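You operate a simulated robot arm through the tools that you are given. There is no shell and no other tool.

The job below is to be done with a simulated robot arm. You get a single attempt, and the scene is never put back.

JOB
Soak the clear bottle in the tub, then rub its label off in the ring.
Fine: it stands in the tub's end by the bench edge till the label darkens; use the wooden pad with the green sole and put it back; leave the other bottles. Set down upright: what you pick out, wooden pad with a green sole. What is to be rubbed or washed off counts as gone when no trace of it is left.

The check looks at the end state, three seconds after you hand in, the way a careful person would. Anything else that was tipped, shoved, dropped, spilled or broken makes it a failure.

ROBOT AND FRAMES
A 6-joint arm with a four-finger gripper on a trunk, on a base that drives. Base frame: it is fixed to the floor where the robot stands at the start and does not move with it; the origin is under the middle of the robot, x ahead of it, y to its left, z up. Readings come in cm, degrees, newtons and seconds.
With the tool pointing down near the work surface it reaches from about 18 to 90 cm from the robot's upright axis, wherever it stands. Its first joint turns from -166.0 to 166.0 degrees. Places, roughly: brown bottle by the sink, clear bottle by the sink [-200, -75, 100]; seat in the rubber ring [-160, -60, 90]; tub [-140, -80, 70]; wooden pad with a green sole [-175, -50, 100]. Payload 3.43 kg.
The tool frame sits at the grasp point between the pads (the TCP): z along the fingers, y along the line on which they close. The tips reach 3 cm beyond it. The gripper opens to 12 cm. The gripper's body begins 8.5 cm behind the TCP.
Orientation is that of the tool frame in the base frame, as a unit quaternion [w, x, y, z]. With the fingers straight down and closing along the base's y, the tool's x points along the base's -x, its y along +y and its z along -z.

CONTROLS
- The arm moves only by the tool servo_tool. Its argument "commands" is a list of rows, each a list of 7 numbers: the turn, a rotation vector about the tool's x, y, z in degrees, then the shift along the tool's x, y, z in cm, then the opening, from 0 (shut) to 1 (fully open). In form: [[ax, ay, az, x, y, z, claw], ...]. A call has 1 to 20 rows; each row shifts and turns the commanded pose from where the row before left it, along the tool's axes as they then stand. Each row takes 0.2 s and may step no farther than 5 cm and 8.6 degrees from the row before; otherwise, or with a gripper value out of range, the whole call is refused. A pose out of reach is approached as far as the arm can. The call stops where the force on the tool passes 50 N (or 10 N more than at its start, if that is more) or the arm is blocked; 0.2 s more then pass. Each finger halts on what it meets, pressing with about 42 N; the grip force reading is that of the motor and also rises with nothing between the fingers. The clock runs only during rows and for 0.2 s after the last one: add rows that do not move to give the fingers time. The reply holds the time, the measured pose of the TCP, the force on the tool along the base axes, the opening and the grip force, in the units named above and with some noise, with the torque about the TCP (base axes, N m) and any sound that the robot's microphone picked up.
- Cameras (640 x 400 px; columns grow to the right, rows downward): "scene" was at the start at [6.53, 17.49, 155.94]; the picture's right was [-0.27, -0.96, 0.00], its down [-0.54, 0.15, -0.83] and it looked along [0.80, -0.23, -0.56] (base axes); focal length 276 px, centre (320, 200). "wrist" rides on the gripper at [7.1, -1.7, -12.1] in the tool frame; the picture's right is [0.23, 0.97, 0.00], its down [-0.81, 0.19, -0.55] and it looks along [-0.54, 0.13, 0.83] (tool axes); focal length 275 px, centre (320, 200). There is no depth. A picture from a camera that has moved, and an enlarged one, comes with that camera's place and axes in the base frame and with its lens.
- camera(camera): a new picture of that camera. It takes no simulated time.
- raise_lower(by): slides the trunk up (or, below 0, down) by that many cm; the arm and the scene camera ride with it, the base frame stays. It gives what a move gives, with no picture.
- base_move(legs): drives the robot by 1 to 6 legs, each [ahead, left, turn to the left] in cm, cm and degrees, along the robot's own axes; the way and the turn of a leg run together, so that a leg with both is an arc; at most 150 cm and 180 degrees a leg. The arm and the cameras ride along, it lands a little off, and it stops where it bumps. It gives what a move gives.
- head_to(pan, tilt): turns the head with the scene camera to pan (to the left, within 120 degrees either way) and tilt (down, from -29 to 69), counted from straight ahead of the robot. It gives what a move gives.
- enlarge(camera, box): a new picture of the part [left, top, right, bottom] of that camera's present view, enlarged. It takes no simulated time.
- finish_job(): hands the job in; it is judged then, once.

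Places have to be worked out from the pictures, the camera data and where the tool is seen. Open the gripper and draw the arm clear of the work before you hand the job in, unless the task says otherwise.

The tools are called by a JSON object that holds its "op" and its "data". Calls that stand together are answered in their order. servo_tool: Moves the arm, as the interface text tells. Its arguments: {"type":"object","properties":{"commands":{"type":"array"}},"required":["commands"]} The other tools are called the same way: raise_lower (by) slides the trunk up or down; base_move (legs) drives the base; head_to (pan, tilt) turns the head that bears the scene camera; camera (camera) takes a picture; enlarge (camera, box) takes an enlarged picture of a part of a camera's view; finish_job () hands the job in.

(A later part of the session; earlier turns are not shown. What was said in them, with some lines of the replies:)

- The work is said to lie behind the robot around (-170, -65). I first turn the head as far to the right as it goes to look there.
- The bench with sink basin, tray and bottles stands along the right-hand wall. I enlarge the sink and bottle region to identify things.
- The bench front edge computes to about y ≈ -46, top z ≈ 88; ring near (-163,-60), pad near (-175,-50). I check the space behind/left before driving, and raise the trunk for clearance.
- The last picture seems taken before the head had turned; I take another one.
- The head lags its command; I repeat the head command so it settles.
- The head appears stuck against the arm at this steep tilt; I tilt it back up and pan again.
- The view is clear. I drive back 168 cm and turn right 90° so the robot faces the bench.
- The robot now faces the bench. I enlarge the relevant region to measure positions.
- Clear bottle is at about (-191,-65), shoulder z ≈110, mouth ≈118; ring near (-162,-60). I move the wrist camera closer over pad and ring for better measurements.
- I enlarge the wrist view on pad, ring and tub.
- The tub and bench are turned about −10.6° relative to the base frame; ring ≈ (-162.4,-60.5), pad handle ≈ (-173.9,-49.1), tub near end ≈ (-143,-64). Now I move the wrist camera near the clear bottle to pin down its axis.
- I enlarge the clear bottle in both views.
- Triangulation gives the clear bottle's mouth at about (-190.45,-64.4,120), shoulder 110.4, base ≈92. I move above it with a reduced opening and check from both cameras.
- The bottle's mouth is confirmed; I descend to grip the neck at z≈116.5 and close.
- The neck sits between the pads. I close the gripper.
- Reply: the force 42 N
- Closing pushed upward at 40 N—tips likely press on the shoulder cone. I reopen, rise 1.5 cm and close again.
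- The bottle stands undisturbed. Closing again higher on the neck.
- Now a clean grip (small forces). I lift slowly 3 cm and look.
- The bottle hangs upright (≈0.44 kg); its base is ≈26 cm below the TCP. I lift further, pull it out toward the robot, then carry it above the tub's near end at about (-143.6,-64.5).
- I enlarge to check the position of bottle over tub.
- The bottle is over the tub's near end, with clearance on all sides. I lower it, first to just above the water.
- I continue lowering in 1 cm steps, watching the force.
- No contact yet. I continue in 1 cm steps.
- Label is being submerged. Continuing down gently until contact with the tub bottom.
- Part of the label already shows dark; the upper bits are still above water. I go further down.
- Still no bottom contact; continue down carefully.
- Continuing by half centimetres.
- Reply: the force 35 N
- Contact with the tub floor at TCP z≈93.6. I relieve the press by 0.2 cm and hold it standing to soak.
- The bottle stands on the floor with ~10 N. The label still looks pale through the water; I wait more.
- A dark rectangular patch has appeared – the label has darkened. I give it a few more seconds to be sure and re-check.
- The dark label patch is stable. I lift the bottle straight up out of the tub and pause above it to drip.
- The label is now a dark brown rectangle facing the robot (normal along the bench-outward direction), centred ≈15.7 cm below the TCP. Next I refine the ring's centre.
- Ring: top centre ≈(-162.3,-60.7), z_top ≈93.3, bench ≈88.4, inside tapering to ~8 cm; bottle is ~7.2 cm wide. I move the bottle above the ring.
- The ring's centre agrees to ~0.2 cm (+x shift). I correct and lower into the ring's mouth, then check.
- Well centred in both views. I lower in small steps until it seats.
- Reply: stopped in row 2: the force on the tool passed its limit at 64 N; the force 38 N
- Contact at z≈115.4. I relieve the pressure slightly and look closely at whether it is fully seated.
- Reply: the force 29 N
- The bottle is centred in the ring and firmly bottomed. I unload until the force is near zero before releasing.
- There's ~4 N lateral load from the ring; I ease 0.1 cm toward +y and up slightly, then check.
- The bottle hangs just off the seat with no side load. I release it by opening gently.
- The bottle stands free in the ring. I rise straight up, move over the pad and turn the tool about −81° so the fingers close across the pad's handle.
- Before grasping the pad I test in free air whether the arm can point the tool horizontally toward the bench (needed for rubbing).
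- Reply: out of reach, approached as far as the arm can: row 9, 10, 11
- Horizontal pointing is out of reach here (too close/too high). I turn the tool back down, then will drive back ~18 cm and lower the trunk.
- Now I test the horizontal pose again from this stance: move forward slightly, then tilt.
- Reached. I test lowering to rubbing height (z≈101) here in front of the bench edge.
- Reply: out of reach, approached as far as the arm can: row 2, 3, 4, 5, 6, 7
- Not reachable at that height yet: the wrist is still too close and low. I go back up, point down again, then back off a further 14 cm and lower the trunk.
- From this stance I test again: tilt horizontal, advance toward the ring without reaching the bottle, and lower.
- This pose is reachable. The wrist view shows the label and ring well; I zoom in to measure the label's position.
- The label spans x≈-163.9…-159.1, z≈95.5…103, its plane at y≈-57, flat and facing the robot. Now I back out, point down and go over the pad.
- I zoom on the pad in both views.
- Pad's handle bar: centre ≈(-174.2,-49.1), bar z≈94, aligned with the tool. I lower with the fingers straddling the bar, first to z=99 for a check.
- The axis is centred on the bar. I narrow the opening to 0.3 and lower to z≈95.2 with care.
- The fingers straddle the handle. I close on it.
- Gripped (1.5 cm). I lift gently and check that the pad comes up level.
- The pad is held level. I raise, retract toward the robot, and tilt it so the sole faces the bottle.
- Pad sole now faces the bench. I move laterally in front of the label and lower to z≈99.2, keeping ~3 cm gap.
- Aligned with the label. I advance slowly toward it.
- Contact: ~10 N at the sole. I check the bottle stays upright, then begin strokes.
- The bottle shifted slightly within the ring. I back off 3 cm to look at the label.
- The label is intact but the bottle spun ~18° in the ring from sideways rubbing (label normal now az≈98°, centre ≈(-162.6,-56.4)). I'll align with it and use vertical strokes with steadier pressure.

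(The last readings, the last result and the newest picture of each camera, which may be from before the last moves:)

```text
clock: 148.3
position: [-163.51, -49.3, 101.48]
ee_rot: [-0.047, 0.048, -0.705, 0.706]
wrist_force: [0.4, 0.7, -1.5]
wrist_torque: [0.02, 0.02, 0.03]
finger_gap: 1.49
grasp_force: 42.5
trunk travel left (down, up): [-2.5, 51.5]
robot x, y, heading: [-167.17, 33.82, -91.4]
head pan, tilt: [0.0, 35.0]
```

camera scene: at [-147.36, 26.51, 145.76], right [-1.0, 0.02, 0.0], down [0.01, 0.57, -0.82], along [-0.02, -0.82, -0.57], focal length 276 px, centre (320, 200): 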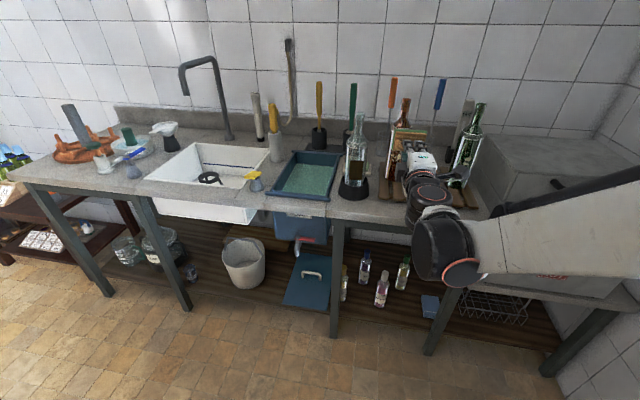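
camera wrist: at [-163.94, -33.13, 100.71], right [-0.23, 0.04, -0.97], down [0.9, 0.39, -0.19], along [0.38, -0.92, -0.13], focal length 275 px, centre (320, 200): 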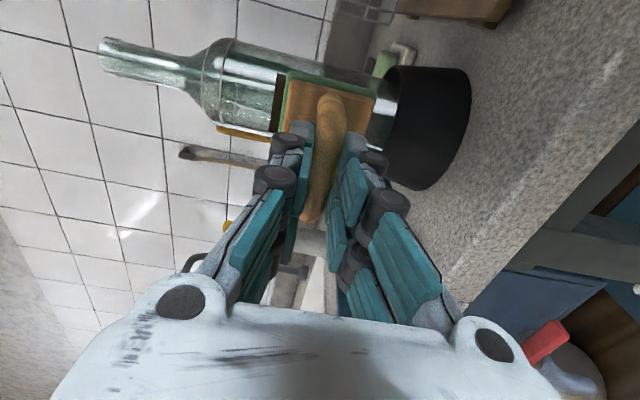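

{"op": "servo_tool", "data": {"commands": [[0, 0, 0, 0, 0, 0.3, 0], [0, 0, 0, 0, 0, 0, 0]]}}

{"op": "servo_tool", "data": {"commands": [[0, 0, 0, 0, 0, 0.3, 0], [0, 0, 0, 0, 0, 0, 0]]}}

{"op": "servo_tool", "data": {"commands": [[0, 0, 0, 0, 0, 0.3, 0], [0, 0, 0, 0, 0, 0, 0]]}}

{"op": "enlarge", "data": {"camera": "wrist", "box": [200, 20, 540, 220]}}

```text
clock: 148.9
position: [-163.43, -49.58, 101.39]
ee_rot: [-0.048, 0.048, -0.705, 0.706]
wrist_force: [-0.4, 1.4, -1.0]
wrist_torque: [0.08, 0.03, 0.02]
finger_gap: 1.51
grasp_force: 42.1
trunk travel left (down, up): [-2.5, 51.5]
robot x, y, heading: [-167.34, 33.83, -91.3]
head pan, tilt: [0.0, 35.0]
```

```text
clock: 149.5
position: [-163.36, -49.97, 101.41]
ee_rot: [-0.048, 0.048, -0.705, 0.706]
wrist_force: [0.0, 1.4, -0.9]
wrist_torque: [0.07, 0.0, 0.01]
finger_gap: 1.5
grasp_force: 41.6
trunk travel left (down, up): [-2.5, 51.5]
robot x, y, heading: [-167.2, 34.03, -91.5]
head pan, tilt: [0.0, 35.0]
```

```text
clock: 150.1
position: [-163.3, -50.27, 101.54]
ee_rot: [-0.049, 0.048, -0.705, 0.706]
wrist_force: [0.5, 1.3, -1.3]
wrist_torque: [0.06, 0.03, 0.03]
finger_gap: 1.5
grasp_force: 41.9
trunk travel left (down, up): [-2.5, 51.5]
robot x, y, heading: [-167.01, 34.23, -91.5]
head pan, tilt: [0.0, 35.0]
```

```text
1.88 times, centred on (370, 120) of wrist
camera zoom: at [-171.94, -39.13, 103.03], right [-0.23, -0.03, -0.97], down [0.73, 0.66, -0.19], along [0.65, -0.75, -0.13], focal length 518 px, centre (226, 351)
```

zoom: 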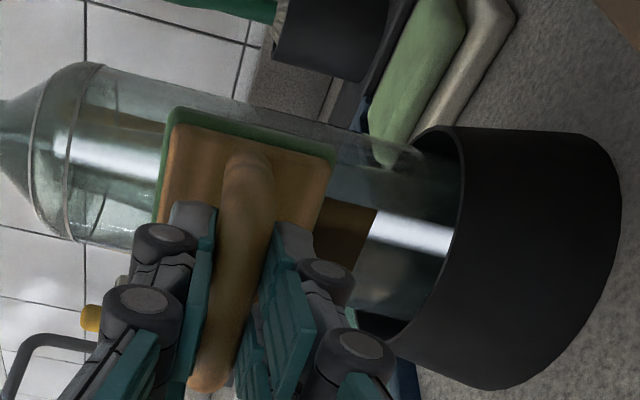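

Only ~1.4 N: the bottle yields backward until the ring stops it. I continue pushing gently in small steps to find firm resistance.

{"op": "servo_tool", "data": {"commands": [[0, 0, 0, 0, 0.5, 0.2, 0], [0, 0, 0, 0, 0.5, 0.1, 0], [0, 0, 0, 0, 0, 0, 0]]}}

{"op": "servo_tool", "data": {"commands": [[0, 0, 0, 0, 0.5, 0.2, 0], [0, 0, 0, 0, 0.5, 0, 0], [0, 0, 0, 0, 0, 0, 0]]}}

{"op": "enlarge", "data": {"camera": "scene", "box": [320, 100, 400, 220]}}

{"op": "enlarge", "data": {"camera": "wrist", "box": [200, 20, 540, 220]}}

```text
clock: 150.9
position: [-163.31, -50.47, 100.48]
ee_rot: [-0.048, 0.047, -0.705, 0.706]
wrist_force: [-0.3, 1.8, 0.7]
wrist_torque: [0.04, -0.01, -0.02]
finger_gap: 1.5
grasp_force: 42.1
trunk travel left (down, up): [-2.5, 51.5]
robot x, y, heading: [-167.51, 33.74, -91.3]
head pan, tilt: [0.0, 35.0]
```

```text
clock: 151.7
position: [-163.34, -50.77, 99.46]
ee_rot: [-0.048, 0.048, -0.704, 0.706]
wrist_force: [0.7, 1.1, 0.6]
wrist_torque: [0.02, 0.03, -0.02]
finger_gap: 1.51
grasp_force: 42.1
trunk travel left (down, up): [-2.5, 51.5]
robot x, y, heading: [-167.2, 33.66, -91.4]
head pan, tilt: [0.0, 35.0]
```

```text
3.33 times, centred on (360, 160) of scene
camera zoom: at [-147.36, 26.56, 145.76], right [-1.0, 0.02, 0.0], down [0.01, 0.57, -0.82], along [-0.02, -0.82, -0.57], focal length 919 px, centre (187, 333)
```

zoom: 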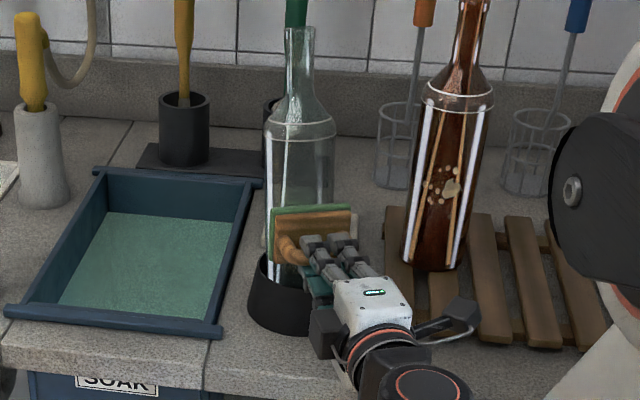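

```text
1.88 times, centred on (370, 120) of wrist
camera zoom: at [-171.88, -39.68, 101.0], right [-0.23, -0.03, -0.97], down [0.73, 0.66, -0.19], along [0.65, -0.75, -0.13], focal length 518 px, centre (226, 351)
```

zoom: 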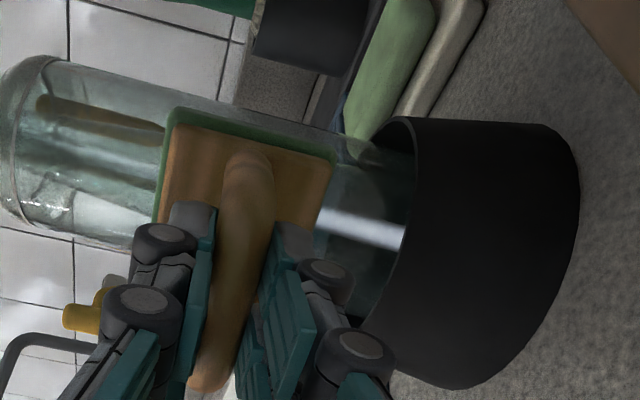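

The bottle leans noticeably with low force. I back off and look at its state and the label.

{"op": "servo_tool", "data": {"commands": [[0, 0, 0, 0, 0, -0.4, 0], [0, 0, 0, 0, 0, -0.4, 0], [0, 0, 0, 0, 0, -0.6, 0], [0, 0, 0, 0, 0, -1, 0], [0, 0, 0, 0, -1, -3, 0], [0, 0, 0, 4, -2, -2, 0], [0, 0, 0, 4, -2, 0, 0], [0, 0, 0, 3, -2, 0, 0], [0, 0, 0, 0, 0, 0, 0]]}}

{"op": "enlarge", "data": {"camera": "scene", "box": [320, 100, 400, 220]}}

{"op": "camera", "data": {"camera": "wrist"}}

```text
clock: 153.7
position: [-175.46, -44.79, 106.39]
ee_rot: [-0.048, 0.048, -0.705, 0.706]
wrist_force: [-0.2, -0.3, -0.8]
wrist_torque: [0.06, 0.03, 0.0]
finger_gap: 1.5
grasp_force: 42.0
trunk travel left (down, up): [-2.5, 51.5]
robot x, y, heading: [-167.34, 33.98, -91.3]
head pan, tilt: [0.0, 35.0]
```

```text
3.33 times, centred on (360, 160) of scene
camera zoom: at [-147.39, 26.56, 145.76], right [-1.0, 0.02, 0.0], down [0.01, 0.57, -0.82], along [-0.02, -0.82, -0.57], focal length 919 px, centre (187, 333)
```

zoom: 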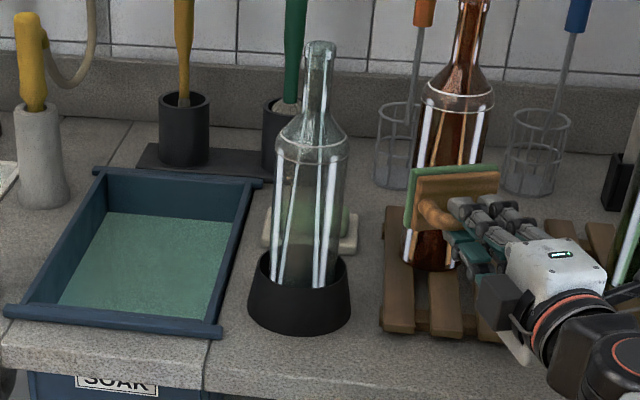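

```text
taken
camera wrist: at [-184.0, -33.63, 108.04], right [-0.23, -0.03, -0.97], down [0.73, 0.66, -0.19], along [0.65, -0.75, -0.13], focal length 275 px, centre (320, 200)
```

wrist: 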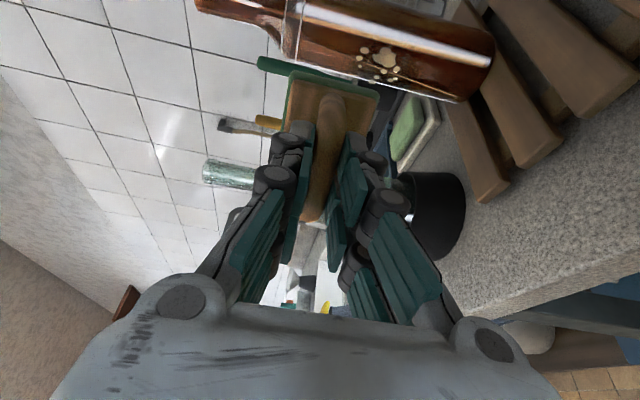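

The label no longer shows on the bottle, which stands upright again. I zoom in to check for any traces.

{"op": "enlarge", "data": {"camera": "scene", "box": [335, 105, 385, 190]}}

{"op": "servo_tool", "data": {"commands": [[0, 0, 0, 0, -3, -2, 0], [0, 0, 0, -3, -3, -2, 0], [0, 0, 0, -4, -2, -2, 0], [0, 0, 0, -4, 0, -2, 0], [0, 0, 0, -3, 0, 0, 0], [0, 0, 0, 0, 0, 0, 0]]}}

{"op": "camera", "data": {"camera": "wrist"}}

```text
4.71 times, centred on (360, 148) of scene
camera zoom: at [-147.39, 26.56, 145.76], right [-1.0, 0.02, 0.0], down [0.01, 0.57, -0.82], along [-0.02, -0.82, -0.57], focal length 1298 px, centre (132, 447)
```

zoom: 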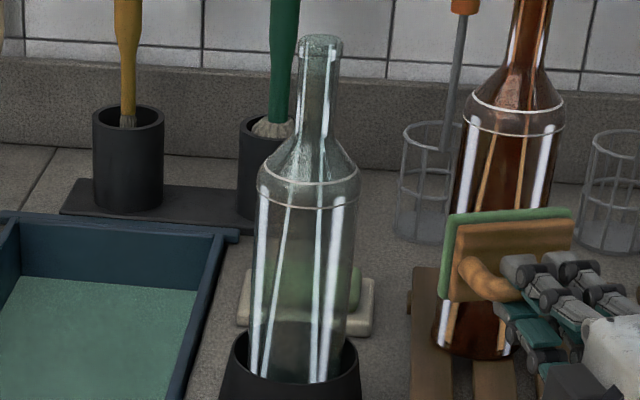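

```text
clock: 155.1
position: [-162.36, -35.09, 114.42]
ee_rot: [-0.048, 0.048, -0.705, 0.706]
wrist_force: [0.4, -0.1, -0.6]
wrist_torque: [0.07, -0.01, -0.01]
finger_gap: 1.48
grasp_force: 41.7
trunk travel left (down, up): [-2.5, 51.5]
robot x, y, heading: [-166.84, 33.91, -91.6]
head pan, tilt: [0.0, 35.0]
```

```text
taken
camera wrist: at [-171.01, -23.94, 115.91], right [-0.23, -0.03, -0.97], down [0.73, 0.66, -0.19], along [0.65, -0.75, -0.13], focal length 275 px, centre (320, 200)
```

wrist: 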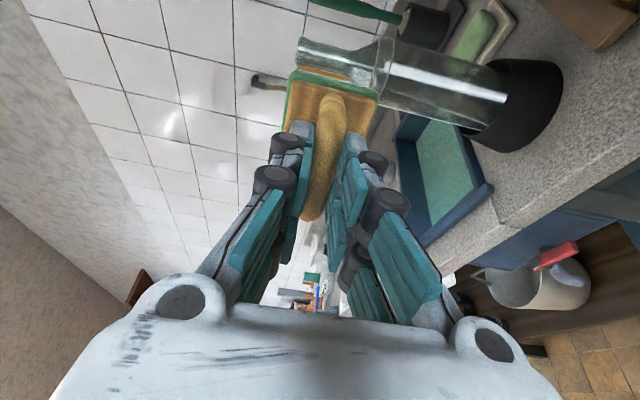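

{"op": "enlarge", "data": {"camera": "wrist", "box": [350, 30, 570, 160]}}

{"op": "enlarge", "data": {"camera": "scene", "box": [335, 130, 385, 200]}}

```text
2.91 times, centred on (460, 95) of wrist
camera zoom: at [-171.01, -23.94, 115.91], right [-0.23, -0.03, -0.97], down [0.73, 0.66, -0.19], along [0.65, -0.75, -0.13], focal length 801 px, centre (-87, 506)
```

zoom: 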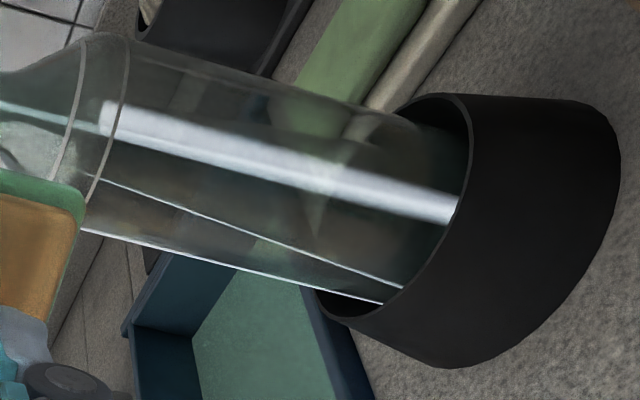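

```text
5.71 times, centred on (360, 165) of scene
camera zoom: at [-147.33, 26.54, 145.75], right [-1.0, 0.02, 0.0], down [0.01, 0.57, -0.82], along [-0.02, -0.82, -0.57], focal length 1576 px, centre (91, 400)
```

zoom: 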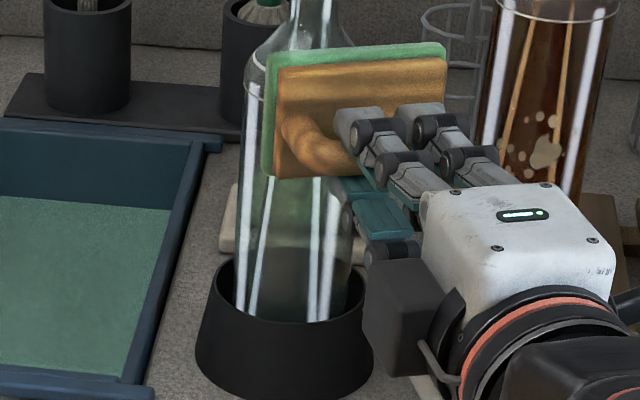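

No trace of label visible. Now I return the pad: turn the tool back to its original orientation (pointing down), away from the bottles.

{"op": "servo_tool", "data": {"commands": [[0, 6.13, 0, 0, -1, -1, 0], [0, 6.13, 0, 0, -1, 0, 0], [0, 6.13, 0, 0, 0, 0, 0], [-8.18, 0, 0, 0, 0, 0, 0], [-8.18, 0, 0, 0, 0, 0, 0], [-8.18, 0, 0, 0, 0, 0, 0], [-8.18, 0, 0, 0, 0, 0, 0], [-8.18, 0, 0, 0, 0, 0, 0], [-8.18, 0, 0, 0, 0, 0, 0], [-8.18, 0, 0, 0, 0, 0, 0], [-8.18, 0, 0, 0, 0, 0, 0], [-8.18, 0, 0, 0, 0, 0, 0], [-8.18, 0, 0, 0, 0, 0, 0], [-8.18, 0, 0, 0, 0, 0, 0], [0, 0, 0, 0, 0, 0, 0], [0, 0, 0, 0, 0, 0, 0]]}}

{"op": "camera", "data": {"camera": "wrist"}}

```text
clock: 158.5
position: [-162.45, -34.13, 116.35]
ee_rot: [0.0, 0.092, 0.996, -0.001]
wrist_force: [0.2, 0.2, -0.6]
wrist_torque: [-0.02, 0.0, -0.02]
finger_gap: 1.5
grasp_force: 41.8
trunk travel left (down, up): [-2.5, 51.5]
robot x, y, heading: [-167.31, 34.05, -91.0]
head pan, tilt: [0.0, 35.0]
```

```text
taken
camera wrist: at [-169.74, -34.27, 128.35], right [-0.05, 1.0, 0.0], down [0.83, 0.04, 0.55], along [0.55, 0.02, -0.83], focal length 275 px, centre (320, 200)
```

wrist: 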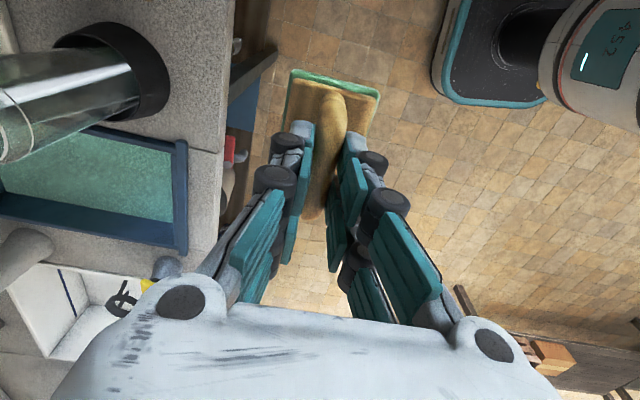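

{"op": "servo_tool", "data": {"commands": [[0, 0, 0, 1.79, -3.38, 0, 0], [0, 0, 0, 1.79, -3.38, 0, 0], [0, 0, 0, 1.79, -3.38, 0, 0], [0, 0, 0, 1.79, -3.38, 0, 0], [0, 0, 0, 1.79, -3.38, 0, 0], [0, 0, 0, 0, 0, 3, 0], [0, 0, 0, 0, 0, 3, 0], [0, 0, 0, 0, 0, 3, 0], [0, 0, 0, 0, 0, 3, 0], [0, 0, 0, 0, 0, 3, 0], [0, 0, 0, 0, 0, 2, 0], [0, 0, 0, 0, 0, 0, 0]]}}

{"op": "enlarge", "data": {"camera": "scene", "box": [330, 110, 450, 230]}}

{"op": "camera", "data": {"camera": "wrist"}}

```text
clock: 161.1
position: [-174.44, -49.1, 99.41]
ee_rot: [0.0, 0.093, 0.996, -0.001]
wrist_force: [0.7, -0.3, -1.1]
wrist_torque: [0.02, 0.0, 0.0]
finger_gap: 1.5
grasp_force: 42.0
trunk travel left (down, up): [-2.5, 51.5]
robot x, y, heading: [-167.43, 33.96, -91.5]
head pan, tilt: [0.0, 35.0]
```

```text
3.33 times, centred on (390, 170) of scene
camera zoom: at [-147.36, 26.51, 145.76], right [-1.0, 0.02, 0.0], down [0.01, 0.57, -0.82], along [-0.02, -0.82, -0.57], focal length 919 px, centre (87, 300)
```

zoom: 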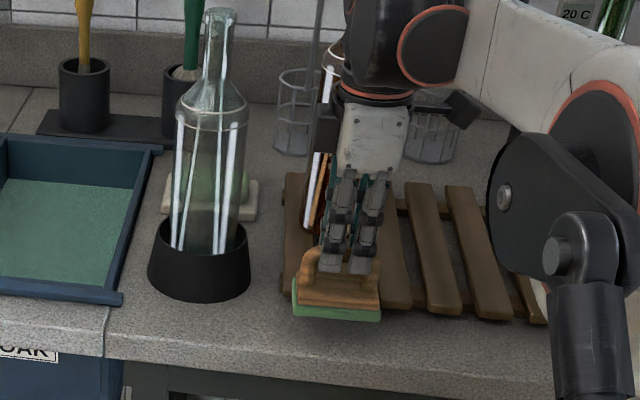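

```text
taken
camera wrist: at [-181.73, -49.39, 111.27], right [-0.05, 1.0, 0.0], down [0.83, 0.04, 0.55], along [0.55, 0.02, -0.83], focal length 275 px, centre (320, 200)
```

wrist: 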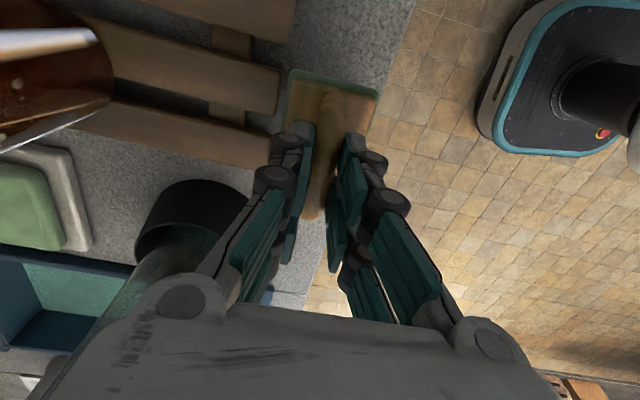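

The pad is back over its place, rolled only a little in the grip. I lower it slowly to the bench.

{"op": "servo_tool", "data": {"commands": [[0, 0, 0, 0, 0, 1.5, 0], [0, 0, 0, 0, 0, 1, 0], [0, 0, 0, 0, 0, 0.6, 0], [0, 0, 0, 0, 0, 0.3, 0], [0, 0, 0, 0, 0, 0, 0]]}}

{"op": "servo_tool", "data": {"commands": [[0, 0, 0, 0, 0, 0.2, 0], [0, 0, 0, 0, 0, 0, 0]]}}

{"op": "servo_tool", "data": {"commands": [[0, 0, 0, 0, 0, 0.2, 0], [0, 0, 0, 0, 0, 0, 0]]}}

{"op": "enlarge", "data": {"camera": "scene", "box": [360, 150, 430, 230]}}

```text
clock: 162.3
position: [-174.36, -49.16, 95.92]
ee_rot: [0.0, 0.092, 0.996, -0.001]
wrist_force: [0.1, 0.1, -1.0]
wrist_torque: [0.01, 0.0, 0.04]
finger_gap: 1.49
grasp_force: 42.2
trunk travel left (down, up): [-2.5, 51.5]
robot x, y, heading: [-167.06, 34.02, -91.2]
head pan, tilt: [0.0, 35.0]
```

```text
clock: 162.9
position: [-174.63, -49.24, 95.84]
ee_rot: [0.0, 0.092, 0.996, -0.001]
wrist_force: [-0.4, -0.1, 0.0]
wrist_torque: [-0.01, 0.0, 0.0]
finger_gap: 1.5
grasp_force: 41.9
trunk travel left (down, up): [-2.5, 51.5]
robot x, y, heading: [-167.46, 33.78, -91.3]
head pan, tilt: [0.0, 35.0]
```

```text
clock: 163.5
position: [-174.41, -49.15, 95.64]
ee_rot: [0.0, 0.092, 0.996, -0.001]
wrist_force: [0.0, 0.1, 5.0]
wrist_torque: [-0.23, -0.21, -0.02]
finger_gap: 1.5
grasp_force: 42.3
trunk travel left (down, up): [-2.5, 51.5]
robot x, y, heading: [-167.13, 34.23, -91.4]
head pan, tilt: [0.0, 35.0]
```

```text
5.00 times, centred on (395, 190) of scene
camera zoom: at [-147.36, 26.58, 145.77], right [-1.0, 0.02, 0.0], down [0.01, 0.57, -0.82], along [-0.02, -0.82, -0.57], focal length 1379 px, centre (-55, 250)
```

zoom: 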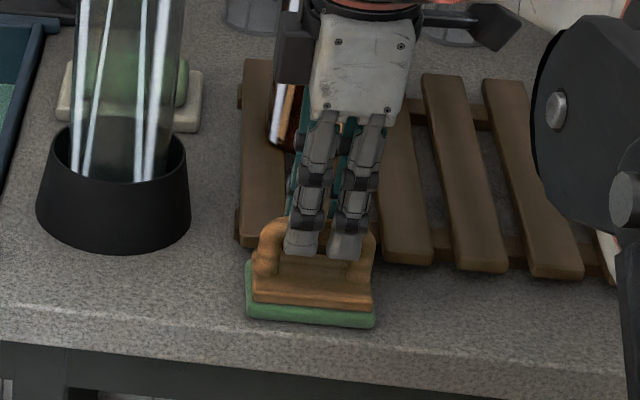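

Contact made (~5 N). I release the pad and check.

{"op": "servo_tool", "data": {"commands": [[0, 0, 0, 0, 0, 0.05, 0], [0, 0, 0, 0, 0, 0, 0.14], [0, 0, 0, 0, 0, 0, 0.2], [0, 0, 0, 0, 0, 0, 0.3], [0, 0, 0, 0, 0, 0, 0.3], [0, 0, 0, 0, 0, 0, 0.3]]}}

{"op": "enlarge", "data": {"camera": "scene", "box": [360, 150, 430, 230]}}

{"op": "enlarge", "data": {"camera": "wrist", "box": [230, 80, 430, 240]}}

```text
clock: 164.9
position: [-174.47, -49.04, 95.62]
ee_rot: [0.0, 0.092, 0.996, -0.001]
wrist_force: [-0.3, 0.3, 0.1]
wrist_torque: [-0.04, -0.03, 0.02]
finger_gap: 3.58
grasp_force: 0.1
trunk travel left (down, up): [-2.5, 51.5]
robot x, y, heading: [-167.33, 33.68, -91.2]
head pan, tilt: [0.0, 35.0]
```

```text
5.00 times, centred on (395, 190) of scene
camera zoom: at [-147.36, 26.54, 145.76], right [-1.0, 0.02, 0.0], down [0.01, 0.57, -0.82], along [-0.02, -0.82, -0.57], focal length 1379 px, centre (-55, 250)
```

zoom: 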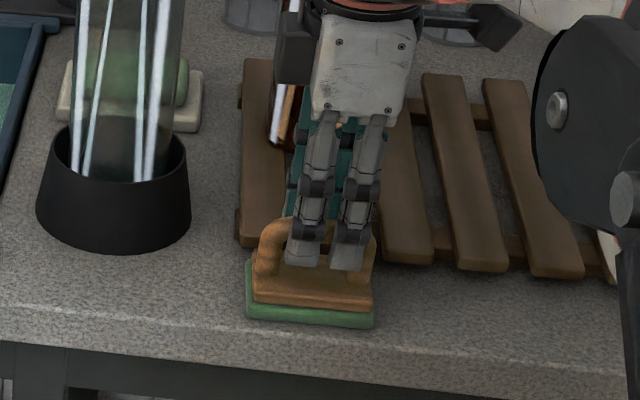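

```text
2.50 times, centred on (330, 160) of wrist
camera zoom: at [-181.7, -49.28, 107.57], right [-0.05, 1.0, 0.0], down [0.83, 0.04, 0.55], along [0.55, 0.02, -0.83], focal length 688 px, centre (295, 300)
```

zoom: 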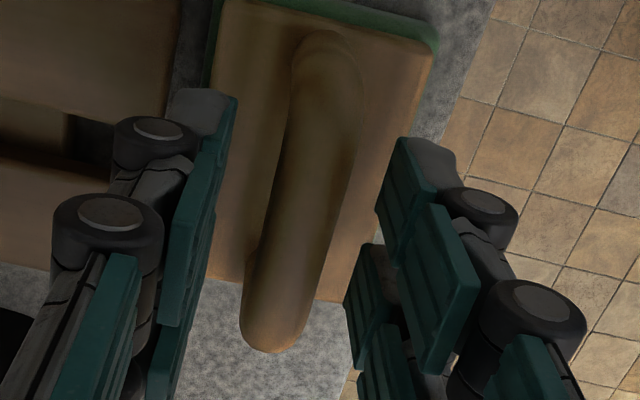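

The pad stands flat at its original spot (within a few mm). I rise straight up clear of it.

{"op": "servo_tool", "data": {"commands": [[0, 0, 0, 0, 0, -1, 0.3], [0, 0, 0, 0, 0, -2, 0.3], [0, 0, 0, 0, 0, -3, 0.3], [0, 0, 0, 0, 0, -4, 0.3], [0, 0, 0, 0, 0, -4, 0.4], [0, 0, 0, 0, 0, -4, 0.4], [0, 0, 0, 0, 3, -2, 0.4], [0, 0, 0, 0, 4, 0, 0.4], [0, 0, 0, 0, 4, 0, 0.4], [0, 0, 0, 0, 4, 0, 0.4], [0, 0, 0, 0, 0, 0, 0.4]]}}

{"op": "camera", "data": {"camera": "scene"}}

{"op": "enlarge", "data": {"camera": "scene", "box": [330, 100, 430, 230]}}

```text
clock: 167.3
position: [-171.58, -34.19, 115.48]
ee_rot: [0.001, 0.092, 0.996, -0.002]
wrist_force: [0.0, 0.4, 0.9]
wrist_torque: [-0.06, -0.02, 0.05]
finger_gap: 4.78
grasp_force: 0.1
trunk travel left (down, up): [-2.5, 51.5]
robot x, y, heading: [-167.43, 34.06, -91.3]
head pan, tilt: [0.0, 35.0]
```

```text
taken
camera scene: at [-147.35, 26.61, 145.76], right [-1.0, 0.02, 0.0], down [0.01, 0.57, -0.82], along [-0.02, -0.82, -0.57], focal length 276 px, centre (320, 200)
```

scene: 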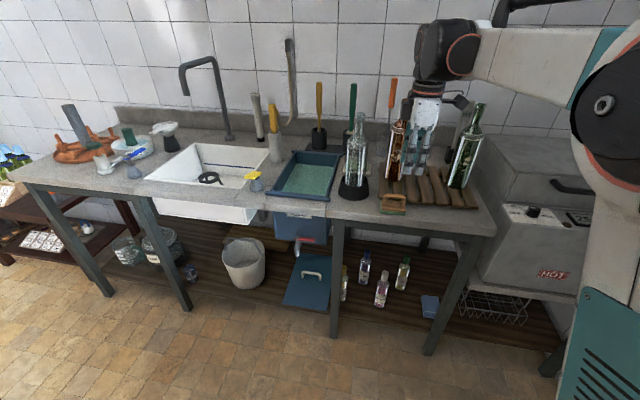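

```text
3.08 times, centred on (380, 165) of scene
camera zoom: at [-147.35, 26.61, 145.76], right [-1.0, 0.02, 0.0], down [0.01, 0.57, -0.82], along [-0.02, -0.82, -0.57], focal length 848 px, centre (135, 308)
```

zoom: 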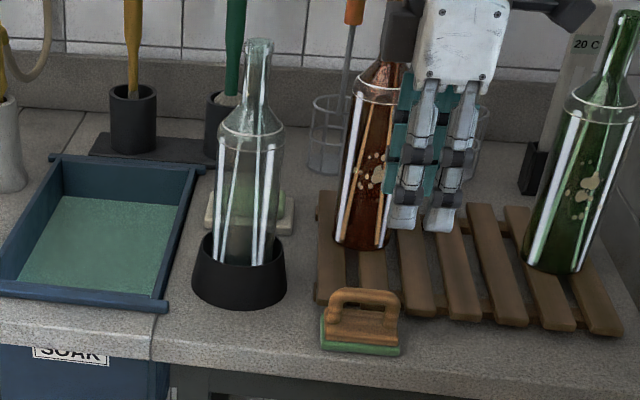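

Everything stands properly. I take a final close inspection of the bottle's surface for residual traces.

{"op": "enlarge", "data": {"camera": "scene", "box": [338, 130, 378, 205]}}

{"op": "servo_tool", "data": {"commands": [[0, 0, 8, 0, 2, -2, 0.4], [0, 0, 8, 0, 2, -2, 0.4], [0, 0, 8, 0, 0, -2, 0.4], [0, 0, 8, 0, 0, 0, 0.4], [0, 0, 8, 0, 0, 0, 0.4], [0, 0, 8, 0, 0, 0, 0.4], [0, 0, 8, 0, 0, 0, 0.4], [0, 0, 8, 0, 0, 0, 0.4], [0, 0, 8, 0, 0, 0, 0.4], [0, 0, 8, 0, 0, 0, 0.4], [0, 0, 0, 0, 0, 0, 0.4]]}}

{"op": "camera", "data": {"camera": "wrist"}}

```text
5.33 times, centred on (358, 168) of scene
camera zoom: at [-147.35, 26.61, 145.76], right [-1.0, 0.02, 0.0], down [0.01, 0.57, -0.82], along [-0.02, -0.82, -0.57], focal length 1471 px, centre (117, 373)
```

zoom: 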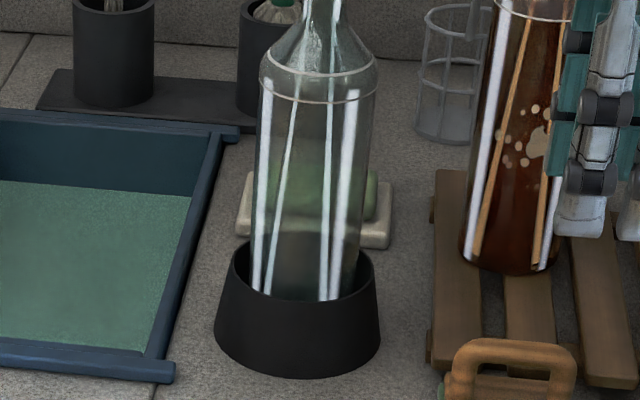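

```text
clock: 169.7
position: [-170.8, -30.42, 121.5]
ee_rot: [0.001, 0.711, 0.703, -0.002]
wrist_force: [0.0, -0.5, 0.0]
wrist_torque: [0.01, -0.01, 0.01]
finger_gap: 4.81
grasp_force: 0.1
trunk travel left (down, up): [-2.5, 51.5]
robot x, y, heading: [-166.89, 33.98, -91.5]
head pan, tilt: [0.0, 35.0]
```

```text
taken
camera wrist: at [-172.21, -23.13, 133.48], right [0.98, 0.22, 0.0], down [0.18, -0.81, 0.56], along [0.12, -0.54, -0.83], focal length 275 px, centre (320, 200)
```

wrist: 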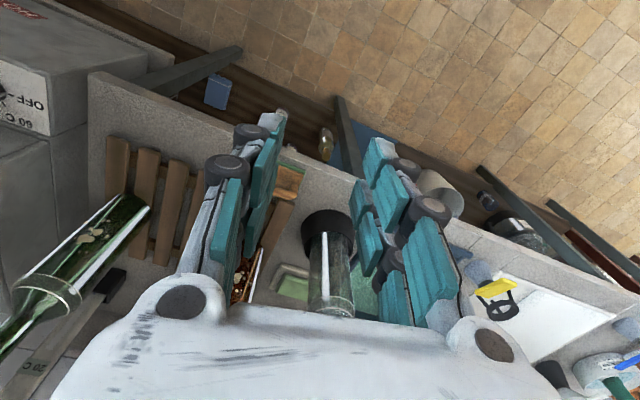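

{"op": "enlarge", "data": {"camera": "wrist", "box": [280, 200, 380, 320]}}

{"op": "enlarge", "data": {"camera": "scene", "box": [340, 140, 374, 190]}}

```text
3.33 times, centred on (330, 260) of wrist
camera zoom: at [-172.21, -23.13, 133.48], right [0.98, 0.22, 0.0], down [0.18, -0.81, 0.56], along [0.12, -0.54, -0.83], focal length 918 px, centre (287, 0)
```

zoom: 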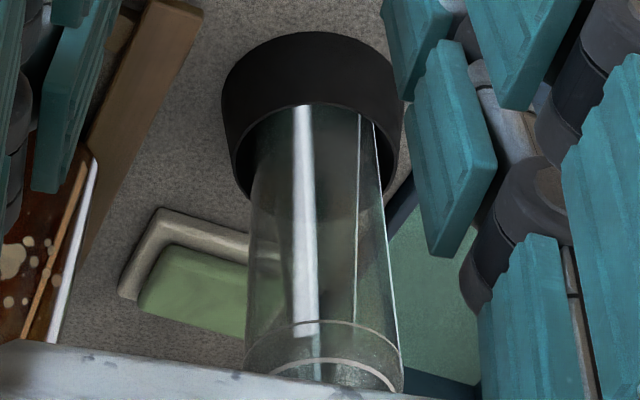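

```text
8.00 times, centred on (357, 165) of scene
camera zoom: at [-147.36, 26.55, 145.76], right [-1.0, 0.02, 0.0], down [0.01, 0.57, -0.82], along [-0.02, -0.82, -0.57], focal length 2206 px, centre (24, 480)
```

zoom: 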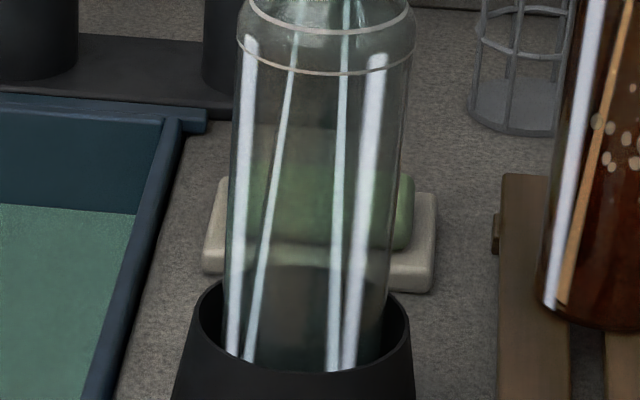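

The bottle is clean, standing upright in the ring, and the pad is back. I draw the arm further clear, open the gripper, and check the whole scene once more.

{"op": "servo_tool", "data": {"commands": [[0, 0, 0, 3, 0, -3, 0.6], [0, 0, 0, 3, 0, -3, 1], [0, 0, 0, 2, 0, -3, 1], [0, 0, 0, 0, 0, 0, 1], [0, 0, 0, 0, 0, 0, 1]]}}

{"op": "camera", "data": {"camera": "scene"}}

{"op": "enlarge", "data": {"camera": "scene", "box": [240, 80, 500, 240]}}

```text
clock: 170.9
position: [-170.35, -22.47, 130.53]
ee_rot: [0.0, 0.711, 0.703, -0.001]
wrist_force: [-0.1, -0.4, -0.2]
wrist_torque: [0.04, -0.02, 0.01]
finger_gap: 11.98
grasp_force: 0.2
trunk travel left (down, up): [-2.5, 51.5]
robot x, y, heading: [-166.95, 34.27, -91.5]
head pan, tilt: [0.0, 35.0]
```

```text
taken
camera scene: at [-147.36, 26.53, 145.76], right [-1.0, 0.02, 0.0], down [0.01, 0.57, -0.82], along [-0.02, -0.82, -0.57], focal length 276 px, centre (320, 200)
```

scene: 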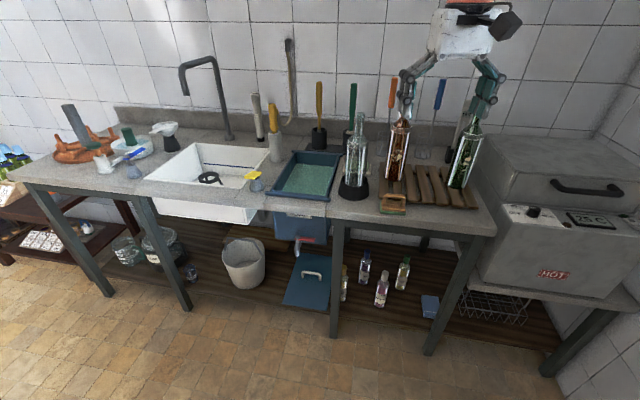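

```text
2.46 times, centred on (370, 160) of scene
camera zoom: at [-147.36, 26.53, 145.76], right [-1.0, 0.02, 0.0], down [0.01, 0.57, -0.82], along [-0.02, -0.82, -0.57], focal length 679 px, centre (197, 298)
```

zoom: 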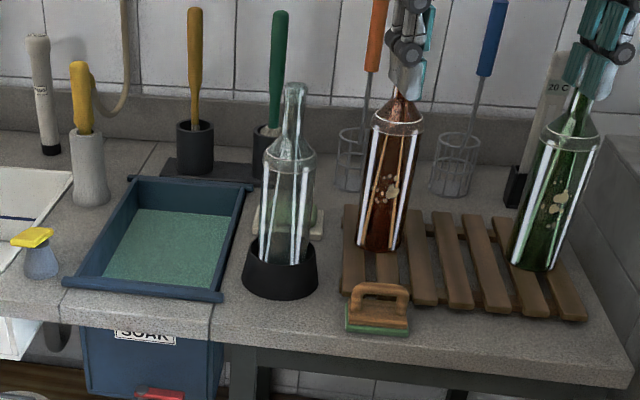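

The soaked bottle stands label-free in the ring, the pad is back in its place, the other bottles are undisturbed, and the arm is clear with the gripper open. I hand the job in.

{"op": "finish_job", "data": {}}

```text
The job is handed in.
```

The clear bottle's label is off. The bottle stands upright in the rubber ring, and I found no trace of the label in close-ups from both cameras.

- **Soaking:** I held the bottle standing in the tub's end by the bench edge until the label turned dark brown, about 17 seconds in all.
- **Rubbing:** My first strokes, side to side, turned the bottle about 18 degrees in the ring and took nothing off. Lining up again and stroking downward with light pressure cleared it. The bottle leaned back a little under the pad, then settled upright again.
- **Wooden pad:** It is back flat on its original spot, within a few millimetres.
- **Other bottles:** I did not touch the brown or green bottle, and nothing else on the bench looks moved.

The gripper is open and the arm is drawn clear of the bench.
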